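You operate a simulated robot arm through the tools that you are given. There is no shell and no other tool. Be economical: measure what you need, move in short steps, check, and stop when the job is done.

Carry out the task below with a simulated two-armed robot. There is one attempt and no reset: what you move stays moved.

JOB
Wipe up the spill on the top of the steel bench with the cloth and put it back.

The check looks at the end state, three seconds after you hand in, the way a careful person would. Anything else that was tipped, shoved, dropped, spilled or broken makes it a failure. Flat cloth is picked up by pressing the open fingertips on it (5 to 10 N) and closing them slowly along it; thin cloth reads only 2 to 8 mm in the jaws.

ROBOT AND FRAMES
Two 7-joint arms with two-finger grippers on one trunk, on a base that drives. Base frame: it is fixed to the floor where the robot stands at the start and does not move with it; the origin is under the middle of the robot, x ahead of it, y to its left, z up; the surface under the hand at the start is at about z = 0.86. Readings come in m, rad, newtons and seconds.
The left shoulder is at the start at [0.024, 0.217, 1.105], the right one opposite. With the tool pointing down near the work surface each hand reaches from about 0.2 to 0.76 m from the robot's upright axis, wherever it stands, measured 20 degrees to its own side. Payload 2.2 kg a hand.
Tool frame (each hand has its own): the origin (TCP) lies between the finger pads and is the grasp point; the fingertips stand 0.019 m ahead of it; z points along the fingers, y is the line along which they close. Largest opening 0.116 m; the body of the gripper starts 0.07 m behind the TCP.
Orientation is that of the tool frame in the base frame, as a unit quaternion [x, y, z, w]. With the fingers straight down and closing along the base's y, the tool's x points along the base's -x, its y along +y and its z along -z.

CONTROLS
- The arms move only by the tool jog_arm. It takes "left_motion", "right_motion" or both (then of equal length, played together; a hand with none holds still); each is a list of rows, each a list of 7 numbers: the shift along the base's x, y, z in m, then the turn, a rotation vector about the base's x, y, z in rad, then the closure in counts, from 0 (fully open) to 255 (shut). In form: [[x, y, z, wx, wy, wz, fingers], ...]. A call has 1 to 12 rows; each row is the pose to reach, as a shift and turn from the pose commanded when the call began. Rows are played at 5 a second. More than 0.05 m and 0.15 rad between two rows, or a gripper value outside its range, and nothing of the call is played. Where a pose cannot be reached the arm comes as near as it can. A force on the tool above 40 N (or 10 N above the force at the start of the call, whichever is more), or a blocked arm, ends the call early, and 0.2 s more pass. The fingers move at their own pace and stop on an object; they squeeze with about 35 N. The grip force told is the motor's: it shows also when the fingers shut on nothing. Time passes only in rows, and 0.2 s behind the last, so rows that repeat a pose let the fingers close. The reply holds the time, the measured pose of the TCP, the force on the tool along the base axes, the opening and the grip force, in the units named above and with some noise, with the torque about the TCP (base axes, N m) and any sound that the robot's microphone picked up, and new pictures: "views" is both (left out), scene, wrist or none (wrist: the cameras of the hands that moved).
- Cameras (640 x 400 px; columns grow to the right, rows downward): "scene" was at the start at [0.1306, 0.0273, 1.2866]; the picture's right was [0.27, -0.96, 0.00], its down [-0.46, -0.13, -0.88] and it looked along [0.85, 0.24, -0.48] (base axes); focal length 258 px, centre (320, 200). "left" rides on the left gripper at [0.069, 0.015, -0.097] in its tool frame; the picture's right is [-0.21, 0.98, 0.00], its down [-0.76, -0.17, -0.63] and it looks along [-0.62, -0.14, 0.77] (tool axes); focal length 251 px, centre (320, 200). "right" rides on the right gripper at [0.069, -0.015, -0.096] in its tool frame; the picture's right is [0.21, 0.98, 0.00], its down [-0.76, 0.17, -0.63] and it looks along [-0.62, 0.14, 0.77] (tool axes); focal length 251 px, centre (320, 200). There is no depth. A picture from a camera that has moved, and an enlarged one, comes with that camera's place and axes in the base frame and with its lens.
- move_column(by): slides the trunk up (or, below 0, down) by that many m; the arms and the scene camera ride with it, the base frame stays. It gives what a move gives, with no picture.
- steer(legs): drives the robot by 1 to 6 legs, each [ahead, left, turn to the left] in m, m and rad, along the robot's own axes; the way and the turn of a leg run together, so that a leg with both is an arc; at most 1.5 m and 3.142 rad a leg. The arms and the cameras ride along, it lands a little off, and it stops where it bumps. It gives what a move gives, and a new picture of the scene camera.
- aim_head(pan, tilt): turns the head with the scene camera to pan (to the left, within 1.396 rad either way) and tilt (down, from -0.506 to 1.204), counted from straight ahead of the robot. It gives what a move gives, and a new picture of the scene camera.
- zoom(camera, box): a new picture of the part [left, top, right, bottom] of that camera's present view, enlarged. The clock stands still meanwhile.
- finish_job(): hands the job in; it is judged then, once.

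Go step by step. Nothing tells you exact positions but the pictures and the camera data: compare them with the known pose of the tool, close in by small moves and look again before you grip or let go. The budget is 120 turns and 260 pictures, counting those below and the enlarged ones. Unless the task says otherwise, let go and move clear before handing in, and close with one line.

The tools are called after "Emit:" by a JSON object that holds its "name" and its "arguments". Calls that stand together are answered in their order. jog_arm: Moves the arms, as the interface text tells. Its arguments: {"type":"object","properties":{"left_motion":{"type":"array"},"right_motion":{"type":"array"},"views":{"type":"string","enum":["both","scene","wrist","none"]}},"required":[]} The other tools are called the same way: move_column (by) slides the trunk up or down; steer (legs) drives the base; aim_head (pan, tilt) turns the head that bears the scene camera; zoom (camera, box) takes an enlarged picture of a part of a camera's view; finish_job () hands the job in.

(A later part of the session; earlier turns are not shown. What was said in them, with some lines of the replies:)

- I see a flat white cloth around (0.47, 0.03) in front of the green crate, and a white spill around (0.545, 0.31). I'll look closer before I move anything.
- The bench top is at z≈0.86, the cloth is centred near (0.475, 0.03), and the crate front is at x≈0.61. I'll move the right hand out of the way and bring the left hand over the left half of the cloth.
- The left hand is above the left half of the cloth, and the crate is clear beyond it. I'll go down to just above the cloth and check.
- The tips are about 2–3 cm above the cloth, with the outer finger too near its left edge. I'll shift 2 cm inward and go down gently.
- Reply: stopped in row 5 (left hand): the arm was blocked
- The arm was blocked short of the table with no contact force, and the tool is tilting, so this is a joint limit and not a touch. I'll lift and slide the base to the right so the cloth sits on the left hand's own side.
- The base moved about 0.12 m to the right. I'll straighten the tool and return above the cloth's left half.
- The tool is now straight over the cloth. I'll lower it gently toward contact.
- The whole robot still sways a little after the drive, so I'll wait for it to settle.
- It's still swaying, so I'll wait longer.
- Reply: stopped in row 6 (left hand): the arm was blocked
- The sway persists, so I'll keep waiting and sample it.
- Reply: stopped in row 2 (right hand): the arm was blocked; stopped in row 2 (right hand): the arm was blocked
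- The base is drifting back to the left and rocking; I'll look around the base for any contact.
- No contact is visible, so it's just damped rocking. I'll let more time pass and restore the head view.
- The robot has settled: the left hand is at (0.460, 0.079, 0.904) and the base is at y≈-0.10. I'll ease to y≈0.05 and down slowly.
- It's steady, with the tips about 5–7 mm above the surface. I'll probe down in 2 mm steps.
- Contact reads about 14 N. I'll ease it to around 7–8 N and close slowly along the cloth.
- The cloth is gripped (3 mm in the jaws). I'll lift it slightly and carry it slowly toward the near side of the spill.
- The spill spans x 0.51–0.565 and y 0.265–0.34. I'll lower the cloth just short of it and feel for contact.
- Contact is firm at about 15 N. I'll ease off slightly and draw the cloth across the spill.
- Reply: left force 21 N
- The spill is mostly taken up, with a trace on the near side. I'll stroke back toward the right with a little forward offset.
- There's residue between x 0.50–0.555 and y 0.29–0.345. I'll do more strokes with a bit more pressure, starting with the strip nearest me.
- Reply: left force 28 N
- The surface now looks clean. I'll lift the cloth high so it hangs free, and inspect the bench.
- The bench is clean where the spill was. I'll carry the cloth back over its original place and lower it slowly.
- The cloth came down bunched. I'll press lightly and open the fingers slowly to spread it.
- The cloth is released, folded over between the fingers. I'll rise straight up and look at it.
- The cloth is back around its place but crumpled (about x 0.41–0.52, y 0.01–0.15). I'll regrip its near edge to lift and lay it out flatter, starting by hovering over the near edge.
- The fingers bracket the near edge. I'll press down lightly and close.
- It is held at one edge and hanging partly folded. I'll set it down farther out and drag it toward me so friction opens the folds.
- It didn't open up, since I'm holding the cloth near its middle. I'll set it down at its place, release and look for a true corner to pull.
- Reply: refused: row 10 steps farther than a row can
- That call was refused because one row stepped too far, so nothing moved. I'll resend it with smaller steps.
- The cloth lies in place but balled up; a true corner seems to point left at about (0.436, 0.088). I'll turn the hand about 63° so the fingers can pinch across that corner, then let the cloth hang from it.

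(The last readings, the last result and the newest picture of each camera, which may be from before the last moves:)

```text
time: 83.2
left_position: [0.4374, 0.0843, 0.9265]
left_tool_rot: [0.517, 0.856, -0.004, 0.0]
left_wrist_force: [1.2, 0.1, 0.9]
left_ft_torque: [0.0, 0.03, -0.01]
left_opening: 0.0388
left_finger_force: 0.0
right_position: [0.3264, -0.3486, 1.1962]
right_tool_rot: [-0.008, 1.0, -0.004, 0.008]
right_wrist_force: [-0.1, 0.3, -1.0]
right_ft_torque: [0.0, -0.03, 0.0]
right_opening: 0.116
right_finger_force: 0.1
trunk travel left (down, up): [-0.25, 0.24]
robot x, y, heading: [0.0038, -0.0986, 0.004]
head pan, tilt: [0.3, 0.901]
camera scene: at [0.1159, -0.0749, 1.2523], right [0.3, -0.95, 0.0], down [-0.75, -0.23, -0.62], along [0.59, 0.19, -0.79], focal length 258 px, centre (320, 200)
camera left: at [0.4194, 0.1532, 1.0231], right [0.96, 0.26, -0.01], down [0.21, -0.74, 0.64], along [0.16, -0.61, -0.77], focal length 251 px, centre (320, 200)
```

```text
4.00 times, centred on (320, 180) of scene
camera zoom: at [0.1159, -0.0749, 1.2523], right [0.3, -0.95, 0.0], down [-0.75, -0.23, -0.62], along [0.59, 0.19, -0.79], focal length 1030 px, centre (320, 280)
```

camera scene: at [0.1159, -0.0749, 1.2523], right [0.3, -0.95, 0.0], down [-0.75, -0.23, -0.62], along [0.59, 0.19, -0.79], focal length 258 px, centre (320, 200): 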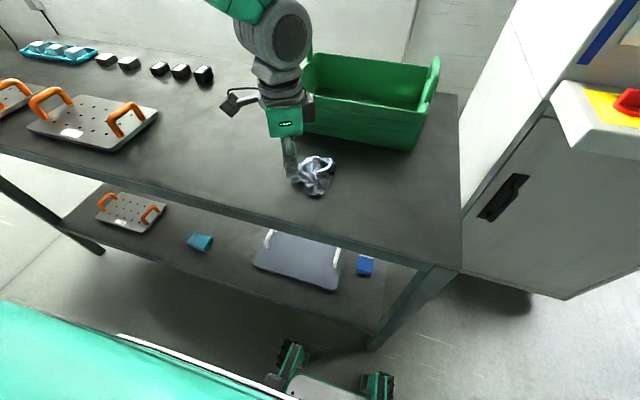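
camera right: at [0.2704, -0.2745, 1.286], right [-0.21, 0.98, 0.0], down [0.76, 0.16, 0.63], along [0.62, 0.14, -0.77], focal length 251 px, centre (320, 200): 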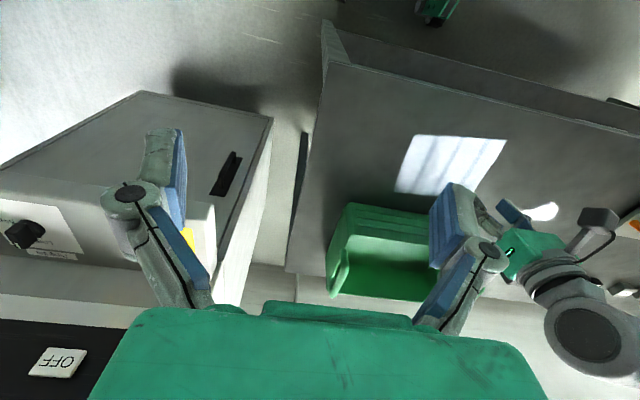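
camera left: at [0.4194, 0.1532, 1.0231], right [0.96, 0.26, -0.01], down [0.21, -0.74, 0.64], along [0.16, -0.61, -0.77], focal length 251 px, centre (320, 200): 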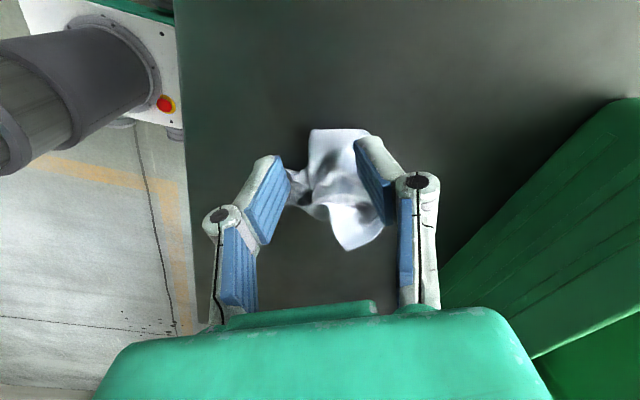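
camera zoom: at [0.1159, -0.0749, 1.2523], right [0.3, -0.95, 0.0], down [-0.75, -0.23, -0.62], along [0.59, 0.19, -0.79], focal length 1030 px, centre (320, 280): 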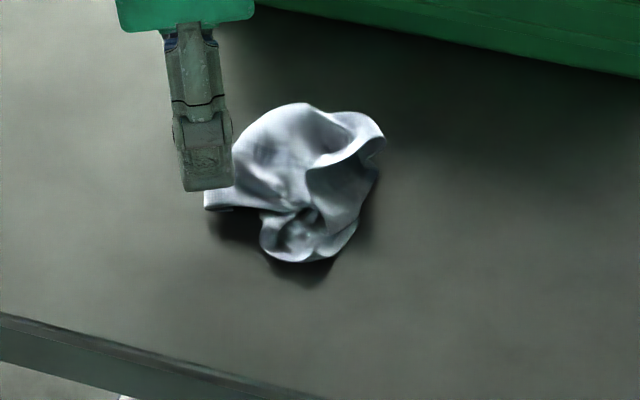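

The left end is a ~4 cm wide edge at about (0.445, 0.09). I'll lower with the fingers around it, press and pinch.

Emit:
{"name": "jog_arm", "arguments": {"left_motion": [[0.007, 0.002, -0.01, 0, 0, 0, 155], [0.007, 0.002, -0.025, 0, 0, 0, 155], [0.007, 0.002, -0.037, 0, 0, 0, 155], [0.007, 0.002, -0.043, 0, 0, 0, 155], [0.007, 0.002, -0.046, 0, 0, 0, 155], [0.007, 0.002, -0.047, 0, 0, 0, 165], [0.007, 0.002, -0.047, 0, 0, 0, 180], [0.007, 0.002, -0.047, 0, 0, 0, 200], [0.007, 0.002, -0.047, 0, 0, 0, 220], [0.007, 0.002, -0.047, 0, 0, 0, 240], [0.007, 0.002, -0.047, 0, 0, 0, 255], [0.007, 0.002, -0.047, 0, 0, 0, 255]], "views": "none"}}

Emit:
{"name": "jog_arm", "arguments": {"left_motion": [[0, 0, 0.02, 0, 0, 0, 255], [0, 0, 0.045, 0, 0, 0, 255], [0, 0, 0.07, 0, 0, 0, 255], [0, 0, 0.1, 0, 0, 0, 255], [0, 0, 0.13, 0, 0, 0, 255], [0, 0, 0.16, 0, 0, 0, 255], [0, 0, 0.19, 0, 0, 0, 255], [0, 0, 0.19, 0, 0, 0, 255]]}}

Emit:
{"name": "zoom", "arguments": {"camera": "scene", "box": [220, 60, 412, 180]}}

```text
time: 85.8
left_position: [0.4438, 0.0847, 0.8805]
left_tool_rot: [0.517, 0.856, -0.004, -0.001]
left_wrist_force: [-0.5, 0.9, 3.6]
left_ft_torque: [-0.05, 0.02, -0.03]
left_opening: 0.0033
left_finger_force: 32.3
right_position: [0.3258, -0.3487, 1.1974]
right_tool_rot: [-0.006, 1.0, -0.003, 0.01]
right_wrist_force: [0.3, -0.3, -0.7]
right_ft_torque: [0.01, -0.02, -0.01]
right_opening: 0.1161
right_finger_force: 0.0
trunk travel left (down, up): [-0.25, 0.24]
robot x, y, heading: [0.0031, -0.0946, -0.003]
head pan, tilt: [0.3, 0.901]
```

```text
time: 87.6
left_position: [0.4436, 0.086, 1.071]
left_tool_rot: [0.518, 0.855, -0.004, -0.002]
left_wrist_force: [-0.1, -0.2, 0.5]
left_ft_torque: [-0.02, -0.04, 0.01]
left_opening: 0.0034
left_finger_force: 32.6
right_position: [0.3277, -0.3493, 1.1965]
right_tool_rot: [-0.007, 1.0, -0.004, 0.008]
right_wrist_force: [0.3, 0.3, 0.1]
right_ft_torque: [0.02, 0.0, -0.03]
right_opening: 0.1159
right_finger_force: 0.0
trunk travel left (down, up): [-0.25, 0.24]
robot x, y, heading: [-0.0022, -0.0947, 0.005]
head pan, tilt: [0.3, 0.901]
camera scene: at [0.116, -0.0748, 1.2522], right [0.3, -0.95, 0.0], down [-0.75, -0.23, -0.62], along [0.59, 0.19, -0.79], focal length 258 px, centre (320, 200)
camera left: at [0.4257, 0.1541, 1.1672], right [0.96, 0.26, -0.01], down [0.21, -0.74, 0.64], along [0.16, -0.61, -0.77], focal length 251 px, centre (320, 200)
```

scene: 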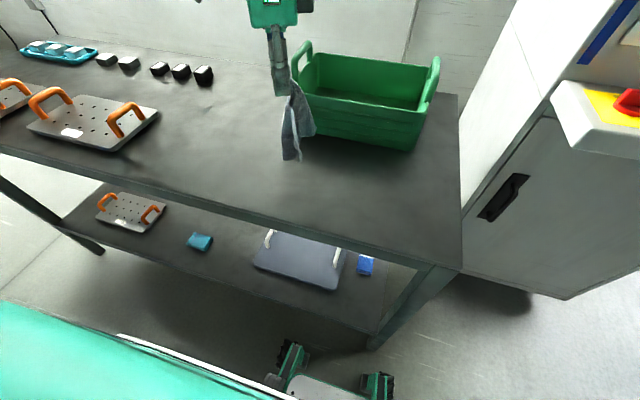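
left: 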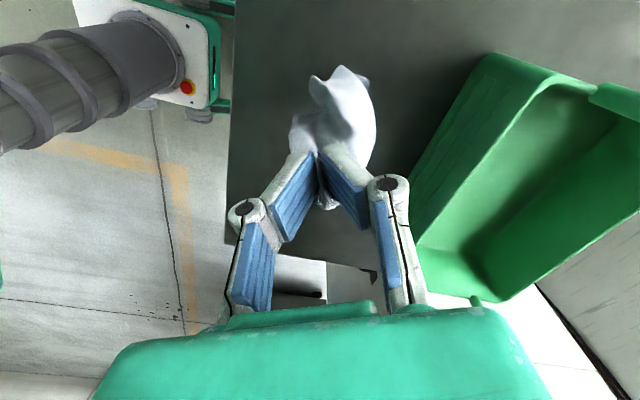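

```text
3.33 times, centred on (316, 120) of scene
camera zoom: at [0.116, -0.0748, 1.2522], right [0.3, -0.95, 0.0], down [-0.75, -0.23, -0.62], along [0.59, 0.19, -0.79], focal length 859 px, centre (333, 467)
```

zoom: 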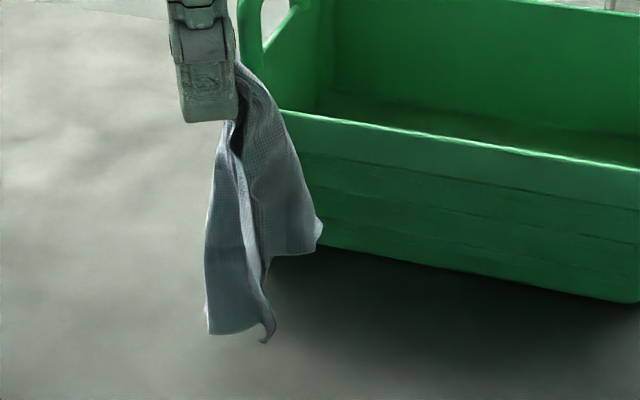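

Now it hangs open from one end. I'll shift right and lay it down tail-first, moving left while lowering.

Emit:
{"name": "jog_arm", "arguments": {"left_motion": [[0.004, -0.015, 0, 0, 0, 0, 255], [0.008, -0.03, 0, 0, 0, 0, 255], [0.012, -0.045, 0, 0, 0, 0, 255], [0.016, -0.06, 0, 0, 0, 0, 255], [0.02, -0.075, 0, 0, 0, 0, 255], [0.022, -0.09, 0, 0, 0, 0, 255], [0.024, -0.105, 0, 0, 0, 0, 255], [0.024, -0.115, 0, 0, 0, 0, 255], [0.024, -0.12, -0.01, 0, 0, 0, 255], [0.024, -0.12, -0.02, 0, 0, 0, 255], [0.024, -0.12, -0.03, 0, 0, 0, 255], [0.024, -0.12, -0.03, 0, 0, 0, 255]]}}

Emit:
{"name": "zoom", "arguments": {"camera": "scene", "box": [220, 80, 444, 220]}}

```text
time: 90.2
left_position: [0.4664, -0.0341, 1.038]
left_tool_rot: [0.517, 0.856, -0.004, 0.0]
left_wrist_force: [-1.3, -0.1, -1.0]
left_ft_torque: [0.0, -0.03, 0.02]
left_opening: 0.0038
left_finger_force: 36.5
right_position: [0.326, -0.3491, 1.1971]
right_tool_rot: [-0.008, 1.0, -0.003, 0.009]
right_wrist_force: [-0.4, -0.4, -0.5]
right_ft_torque: [0.01, -0.02, -0.01]
right_opening: 0.1158
right_finger_force: 0.1
trunk travel left (down, up): [-0.25, 0.24]
robot x, y, heading: [-0.0013, -0.1003, 0.005]
head pan, tilt: [0.3, 0.901]
camera scene: at [0.1156, -0.0757, 1.2523], right [0.3, -0.95, 0.0], down [-0.75, -0.23, -0.62], along [0.59, 0.19, -0.79], focal length 258 px, centre (320, 200)
camera left: at [0.4498, 0.0347, 1.1349], right [0.96, 0.26, -0.01], down [0.21, -0.74, 0.64], along [0.16, -0.61, -0.77], focal length 251 px, centre (320, 200)
```

scene: 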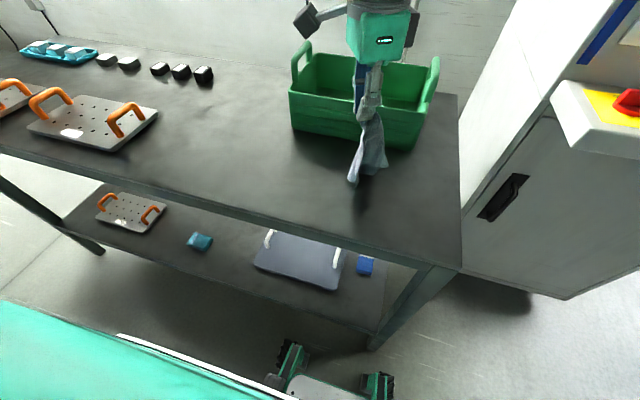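
left: 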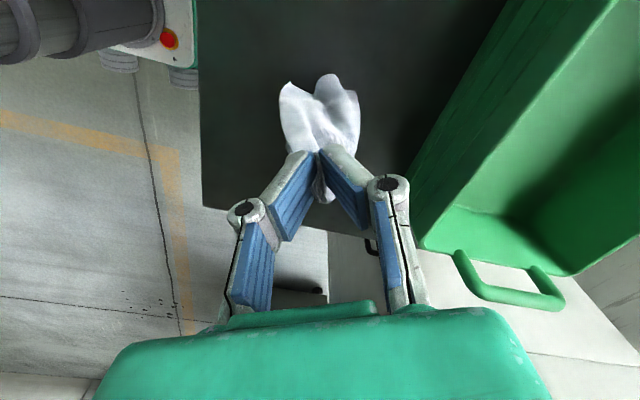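

```text
2.86 times, centred on (332, 150) of scene
camera zoom: at [0.1156, -0.0757, 1.2523], right [0.3, -0.95, 0.0], down [-0.75, -0.23, -0.62], along [0.59, 0.19, -0.79], focal length 736 px, centre (286, 343)
```

zoom: 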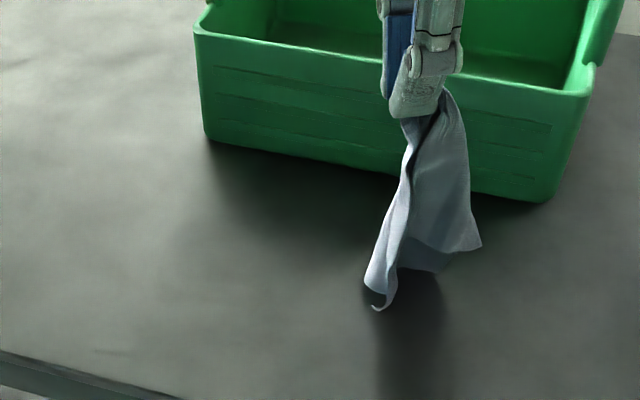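

The tail hangs just above the bench. Now I'll lay it with a left-going arc.

Emit:
{"name": "jog_arm", "arguments": {"left_motion": [[0, 0, -0.02, 0, 0, 0, 255], [0, 0.0, -0.04, 0, 0, 0, 255], [0, 0.01, -0.06, 0, 0, 0, 255], [0, 0.022, -0.08, 0, 0, 0, 255], [0, 0.038, -0.1, 0, 0, 0, 255], [0, 0.055, -0.116, 0, 0, 0, 255], [0, 0.072, -0.13, 0, 0, 0, 255], [0, 0.09, -0.14, 0, 0, 0, 255], [0, 0.105, -0.147, 0, 0, 0, 255], [0, 0.118, -0.152, 0, 0, 0, 255], [0, 0.128, -0.155, 0, 0, 0, 255], [0, 0.132, -0.156, 0, 0, 0, 255]]}}

Emit:
{"name": "zoom", "arguments": {"camera": "scene", "box": [220, 110, 412, 230]}}

```text
time: 92.8
left_position: [0.4689, 0.0978, 0.883]
left_tool_rot: [0.517, 0.856, -0.004, -0.001]
left_wrist_force: [-0.7, 0.3, 2.8]
left_ft_torque: [0.0, 0.07, 0.02]
left_opening: 0.0026
left_finger_force: 30.6
right_position: [0.3267, -0.3485, 1.1964]
right_tool_rot: [-0.008, 1.0, -0.003, 0.009]
right_wrist_force: [0.3, -0.2, 0.9]
right_ft_torque: [0.03, -0.01, 0.0]
right_opening: 0.116
right_finger_force: 0.1
trunk travel left (down, up): [-0.25, 0.24]
robot x, y, heading: [0.0024, -0.0935, 0.0]
head pan, tilt: [0.3, 0.901]
camera scene: at [0.1159, -0.0749, 1.2523], right [0.3, -0.95, 0.0], down [-0.75, -0.23, -0.62], along [0.59, 0.19, -0.79], focal length 258 px, centre (320, 200)
camera left: at [0.4508, 0.1664, 0.9794], right [0.96, 0.26, -0.01], down [0.21, -0.74, 0.64], along [0.16, -0.61, -0.77], focal length 251 px, centre (320, 200)
```

scene: 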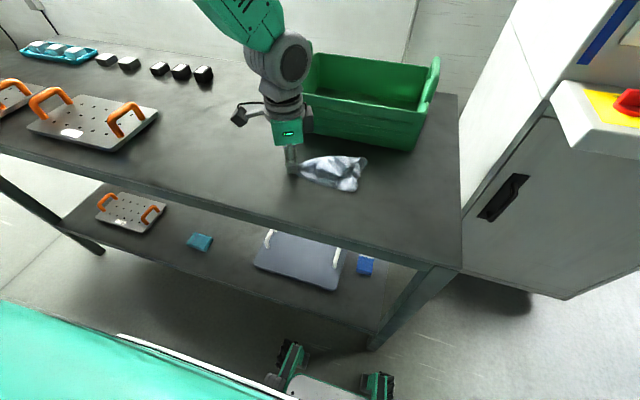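
left: 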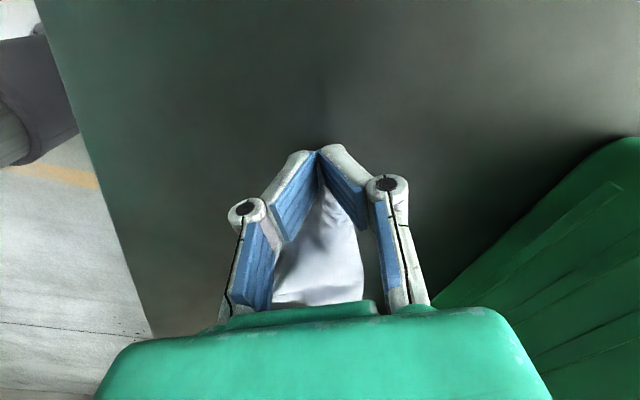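

```text
3.33 times, centred on (316, 170) of scene
camera zoom: at [0.1159, -0.0749, 1.2523], right [0.3, -0.95, 0.0], down [-0.75, -0.23, -0.62], along [0.59, 0.19, -0.79], focal length 859 px, centre (333, 300)
```

zoom: 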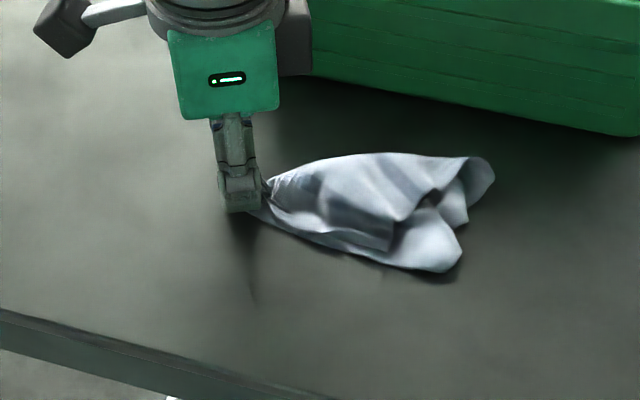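

That is much flatter. I'll release slowly with light pressure and rise clear.

Emit:
{"name": "jog_arm", "arguments": {"left_motion": [[0, 0, -0.0015, 0, 0, 0, 235], [0, 0, -0.0015, 0, 0, 0, 215], [0, 0, -0.0015, 0, 0, 0, 195], [0, 0, -0.0015, 0, 0, 0, 175], [0, 0, -0.0015, 0, 0, 0, 155], [0, 0, 0.0, 0, 0, 0, 130], [0, 0, 0.01, 0, 0, 0, 110], [0, 0, 0.03, 0, 0, 0, 100], [0, 0.005, 0.06, 0, 0, 0, 100], [0, 0.02, 0.09, 0, 0, 0, 100], [0, 0.05, 0.12, 0, 0, 0, 100], [0, 0.08, 0.14, 0, 0, 0, 100]]}}

Emit:
{"name": "zoom", "arguments": {"camera": "scene", "box": [240, 130, 400, 230]}}

```text
time: 95.4
left_position: [0.4658, 0.179, 1.0268]
left_tool_rot: [0.518, 0.855, -0.005, 0.0]
left_wrist_force: [0.2, -0.6, -0.5]
left_ft_torque: [-0.03, -0.01, 0.0]
left_opening: 0.0704
left_finger_force: 0.1
right_position: [0.3264, -0.3453, 1.1975]
right_tool_rot: [-0.006, 1.0, -0.004, 0.01]
right_wrist_force: [-0.7, 0.1, 0.3]
right_ft_torque: [-0.03, 0.0, 0.01]
right_opening: 0.1158
right_finger_force: 0.1
trunk travel left (down, up): [-0.25, 0.24]
robot x, y, heading: [-0.0, -0.0953, 0.005]
head pan, tilt: [0.3, 0.901]
camera scene: at [0.115, -0.0722, 1.2523], right [0.3, -0.95, 0.0], down [-0.75, -0.24, -0.62], along [0.59, 0.19, -0.79], focal length 258 px, centre (320, 200)
camera left: at [0.4493, 0.2489, 1.1232], right [0.96, 0.26, -0.01], down [0.21, -0.74, 0.64], along [0.16, -0.62, -0.77], focal length 251 px, centre (320, 200)
```

scene: 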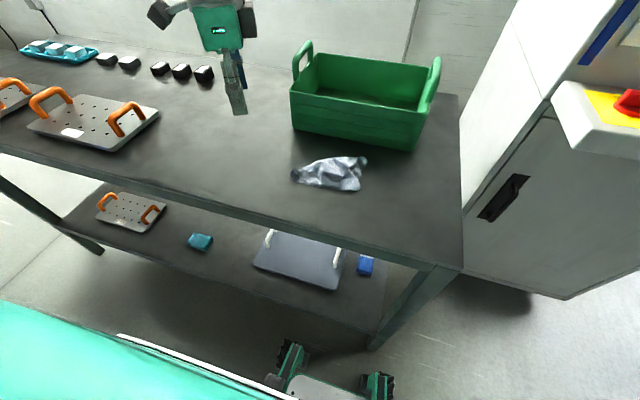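
left: 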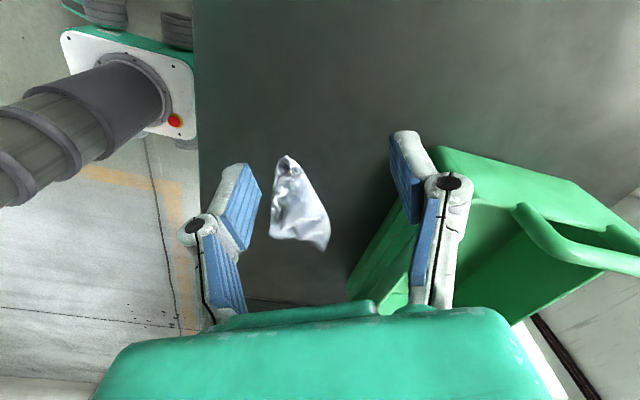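

```text
4.00 times, centred on (320, 180) of scene
camera zoom: at [0.115, -0.0722, 1.2523], right [0.3, -0.95, 0.0], down [-0.75, -0.24, -0.62], along [0.59, 0.19, -0.79], focal length 1030 px, centre (320, 280)
```

zoom: 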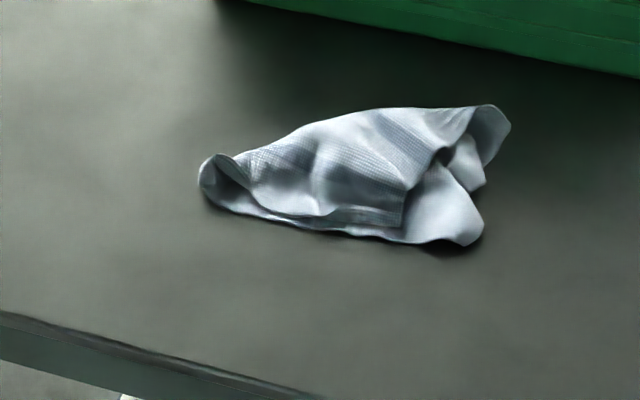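

The cloth is laid back at its original spot, centred at about (0.472, 0.032), but still somewhat folded. I'll smooth it once by pressing the fingertips lightly in its middle and opening them along x.

Emit:
{"name": "jog_arm", "arguments": {"left_motion": [[0, -0.015, 0, 0, 0, -0.1, 150], [0, -0.03, 0, 0, 0, -0.2, 200], [0.002, -0.045, 0, 0, 0, -0.3, 225], [0.003, -0.06, -0.01, 0, 0, -0.4, 225], [0.004, -0.075, -0.02, 0, 0, -0.4, 225], [0.005, -0.09, -0.035, 0, 0, -0.4, 225], [0.006, -0.105, -0.05, 0, 0, -0.4, 225], [0.006, -0.12, -0.065, 0, 0, -0.4, 225], [0.006, -0.135, -0.08, 0, 0, -0.4, 225], [0.006, -0.145, -0.095, 0, 0, -0.4, 225], [0.006, -0.149, -0.11, 0, 0, -0.4, 225], [0.006, -0.149, -0.12, 0, 0, -0.4, 225]], "views": "none"}}

Emit:
{"name": "jog_arm", "arguments": {"left_motion": [[0, 0, -0.008, 0, 0, 0, 225], [0, 0, -0.014, 0, 0, 0, 225], [0, 0, -0.018, 0, 0, 0, 225], [0, 0, -0.021, 0, 0, 0, 225], [0, 0, -0.023, 0, 0, 0, 225], [0, 0, -0.023, 0, 0, 0, 225]]}}

```text
time: 98.0
left_position: [0.4725, 0.0296, 0.9024]
left_tool_rot: [0.678, 0.735, -0.004, -0.001]
left_wrist_force: [0.6, 0.6, -0.2]
left_ft_torque: [-0.01, 0.02, -0.04]
left_opening: 0.0138
left_finger_force: 0.1
right_position: [0.3261, -0.3485, 1.1964]
right_tool_rot: [-0.007, 1.0, -0.003, 0.009]
right_wrist_force: [0.4, -0.6, 0.1]
right_ft_torque: [0.01, 0.01, 0.03]
right_opening: 0.116
right_finger_force: 0.0
trunk travel left (down, up): [-0.25, 0.24]
robot x, y, heading: [-0.0033, -0.0965, 0.006]
head pan, tilt: [0.3, 0.901]
```

```text
time: 99.4
left_position: [0.4743, 0.0283, 0.8815]
left_tool_rot: [0.678, 0.735, -0.004, -0.001]
left_wrist_force: [-0.6, 0.2, 8.0]
left_ft_torque: [-0.01, 0.08, -0.02]
left_opening: 0.0136
left_finger_force: 0.1
right_position: [0.3258, -0.3494, 1.1971]
right_tool_rot: [-0.007, 1.0, -0.004, 0.009]
right_wrist_force: [0.5, -0.5, -0.7]
right_ft_torque: [0.0, 0.0, -0.05]
right_opening: 0.1159
right_finger_force: 0.0
trunk travel left (down, up): [-0.25, 0.24]
robot x, y, heading: [0.0034, -0.0949, 0.006]
head pan, tilt: [0.3, 0.901]
camera scene: at [0.1151, -0.0755, 1.2525], right [0.3, -0.95, 0.0], down [-0.75, -0.23, -0.62], along [0.59, 0.19, -0.79], focal length 258 px, centre (320, 200)
camera left: at [0.4846, 0.0991, 0.9779], right [0.99, -0.13, -0.01], down [-0.1, -0.77, 0.64], along [-0.09, -0.63, -0.77], focal length 251 px, centre (320, 200)
```

scene: 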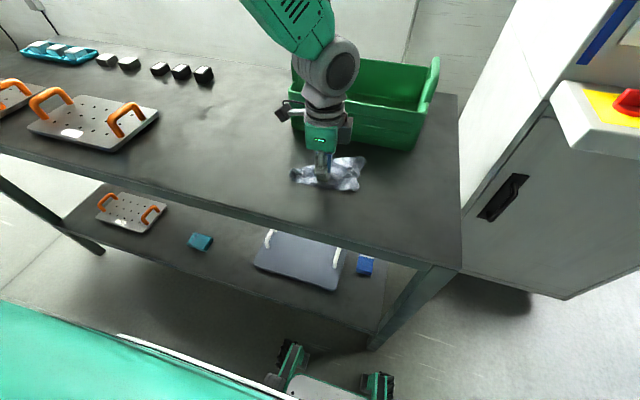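
left: 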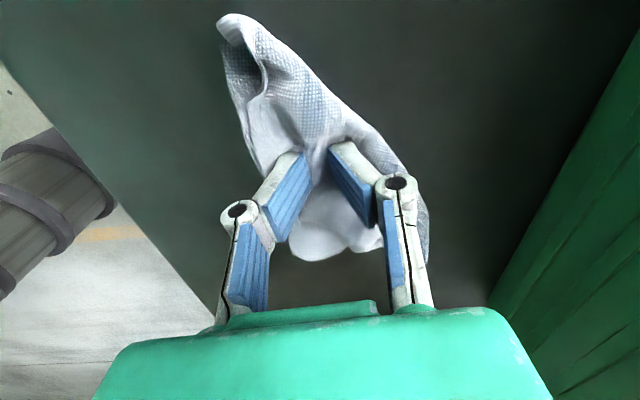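

I have 8 N on the middle of the cloth. I'll open slowly to spread it, then rise straight up.

Emit:
{"name": "jog_arm", "arguments": {"left_motion": [[0, 0, 0, 0, 0, 0, 205], [0, 0, 0, 0, 0, 0, 185], [0, 0, 0, 0, 0, 0, 165], [0, 0, 0, 0, 0, 0, 145], [0, 0, 0, 0, 0, 0, 125], [0, 0, 0, 0, 0, 0, 110], [0, 0, 0.01, 0, 0, 0, 110], [0, 0, 0.03, 0, 0, 0, 110], [0, 0.01, 0.06, 0, 0, 0, 110], [0, 0.03, 0.09, 0, 0, 0, 110], [0, 0.065, 0.12, 0, 0, 0, 110], [0, 0.1, 0.14, 0, 0, 0, 110]]}}

Emit:
{"name": "zoom", "arguments": {"camera": "scene", "box": [240, 130, 400, 230]}}

```text
time: 102.0
left_position: [0.4745, 0.1327, 1.0197]
left_tool_rot: [0.677, 0.736, -0.005, -0.001]
left_wrist_force: [-0.2, -0.3, -0.1]
left_ft_torque: [0.0, -0.01, 0.0]
left_opening: 0.0659
left_finger_force: 0.1
right_position: [0.3259, -0.3464, 1.1968]
right_tool_rot: [-0.007, 1.0, -0.005, 0.009]
right_wrist_force: [-0.5, 0.6, 0.2]
right_ft_torque: [0.01, -0.01, 0.02]
right_opening: 0.1162
right_finger_force: 0.1
trunk travel left (down, up): [-0.25, 0.24]
robot x, y, heading: [-0.0012, -0.0974, 0.003]
head pan, tilt: [0.3, 0.901]
camera scene: at [0.1151, -0.0716, 1.2523], right [0.3, -0.95, 0.0], down [-0.75, -0.24, -0.62], along [0.59, 0.19, -0.79], focal length 258 px, centre (320, 200)
camera left: at [0.4854, 0.2037, 1.116], right [0.99, -0.13, -0.01], down [-0.1, -0.76, 0.64], along [-0.09, -0.63, -0.77], focal length 251 px, centre (320, 200)
```

scene: 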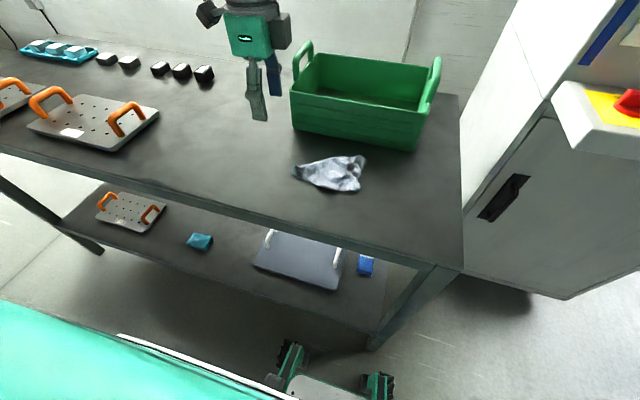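
left: 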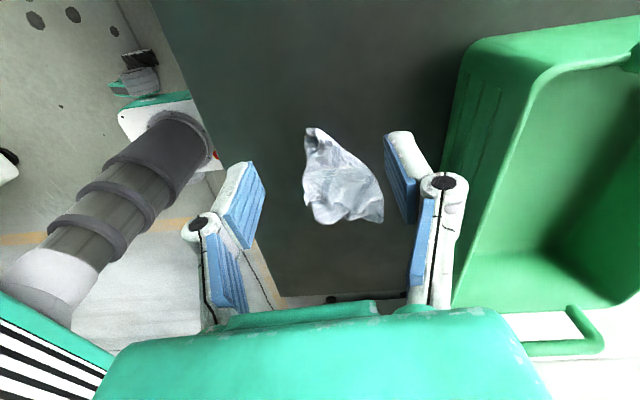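

```text
4.00 times, centred on (320, 180) of scene
camera zoom: at [0.1151, -0.0716, 1.2523], right [0.3, -0.95, 0.0], down [-0.75, -0.24, -0.62], along [0.59, 0.19, -0.79], focal length 1030 px, centre (320, 280)
```

zoom: 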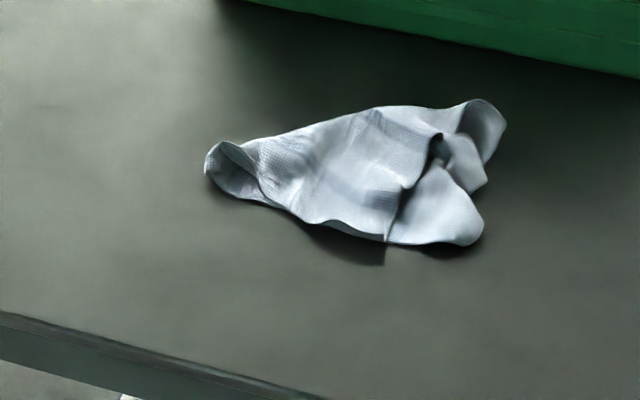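

The cloth lies spread out at its original place. I'll move the hand clear and check that the spill area has no residue.

Emit:
{"name": "jog_arm", "arguments": {"left_motion": [[-0.02, 0.03, 0.02, 0, 0, 0, 60], [-0.05, 0.06, 0.04, 0, 0, 0, 0], [-0.08, 0.1, 0.05, 0, 0, 0, 0], [-0.1, 0.14, 0.05, 0, 0, 0, 0], [-0.11, 0.18, 0.05, 0, 0, 0, 0], [-0.12, 0.22, 0.05, 0, 0, 0, 0], [-0.13, 0.26, 0.05, 0, 0, 0, 0], [-0.13, 0.3, 0.05, 0, 0, 0, 0], [-0.13, 0.3, 0.05, 0, 0, 0, 0]]}}

Emit:
{"name": "zoom", "arguments": {"camera": "scene", "box": [120, 60, 312, 180]}}

```text
refused: row 3 steps farther than a row can; nothing moved
```

```text
3.33 times, centred on (216, 120) of scene
camera zoom: at [0.1151, -0.0716, 1.2523], right [0.3, -0.95, 0.0], down [-0.75, -0.24, -0.62], along [0.59, 0.19, -0.79], focal length 859 px, centre (667, 467)
```

zoom: 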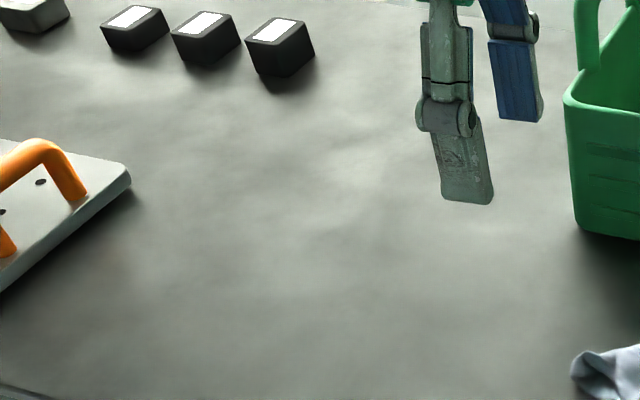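

The spill area is clean. I'll clear the hand with smaller steps and take a last look.

Emit:
{"name": "jog_arm", "arguments": {"left_motion": [[-0.01, 0.03, 0.02, 0, 0, 0, 60], [-0.03, 0.06, 0.04, 0, 0, 0, 0], [-0.05, 0.09, 0.05, 0, 0, 0, 0], [-0.07, 0.12, 0.05, 0, 0, 0, 0], [-0.09, 0.15, 0.05, 0, 0, 0, 0], [-0.11, 0.18, 0.05, 0, 0, 0, 0], [-0.12, 0.21, 0.05, 0, 0, 0, 0], [-0.12, 0.24, 0.05, 0, 0, 0, 0], [-0.12, 0.24, 0.05, 0, 0, 0, 0]], "views": "scene"}}

Emit:
{"name": "zoom", "arguments": {"camera": "scene", "box": [140, 70, 396, 230]}}

```text
time: 104.0
left_position: [0.3538, 0.366, 1.0714]
left_tool_rot: [0.677, 0.736, -0.002, -0.001]
left_wrist_force: [-0.3, -0.2, 0.2]
left_ft_torque: [0.02, 0.0, 0.0]
left_opening: 0.1162
left_finger_force: 0.0
right_position: [0.3266, -0.3499, 1.1966]
right_tool_rot: [-0.008, 1.0, -0.004, 0.009]
right_wrist_force: [0.5, -1.3, 0.3]
right_ft_torque: [0.01, 0.01, 0.01]
right_opening: 0.116
right_finger_force: 0.0
trunk travel left (down, up): [-0.25, 0.24]
robot x, y, heading: [-0.0008, -0.1001, 0.007]
head pan, tilt: [0.3, 0.901]
camera scene: at [0.1148, -0.0757, 1.2524], right [0.3, -0.95, 0.0], down [-0.75, -0.23, -0.62], along [0.59, 0.19, -0.78], focal length 258 px, centre (320, 200)
```

scene: 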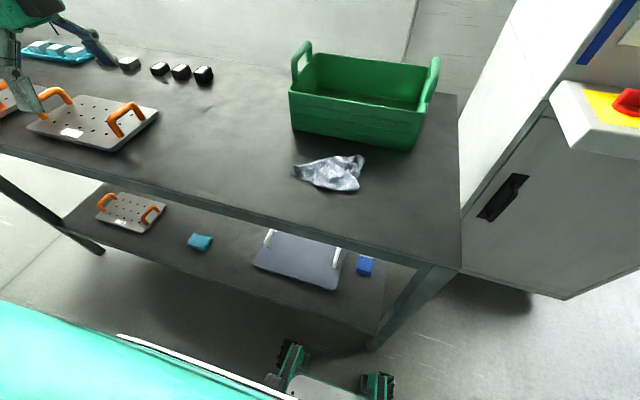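

```text
2.50 times, centred on (268, 150) of scene
camera zoom: at [0.1148, -0.0757, 1.2524], right [0.3, -0.95, 0.0], down [-0.75, -0.23, -0.62], along [0.59, 0.19, -0.78], focal length 644 px, centre (450, 325)
```

zoom: 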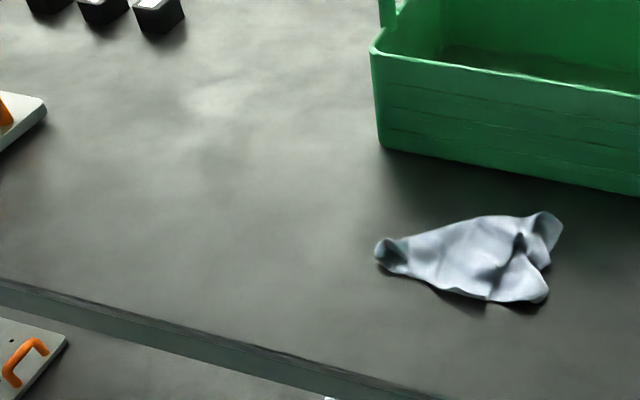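

The bench is clean, the cloth is back at its place, nothing else has moved and both hands are clear. I'm handing in.

Emit:
{"name": "finish_job", "arguments": {}}

```text
The job is handed in.
```

I wiped up the spill and put the cloth back at its original spot, though it lies loosely folded there, not flat as I found it; nothing else on the bench moved.
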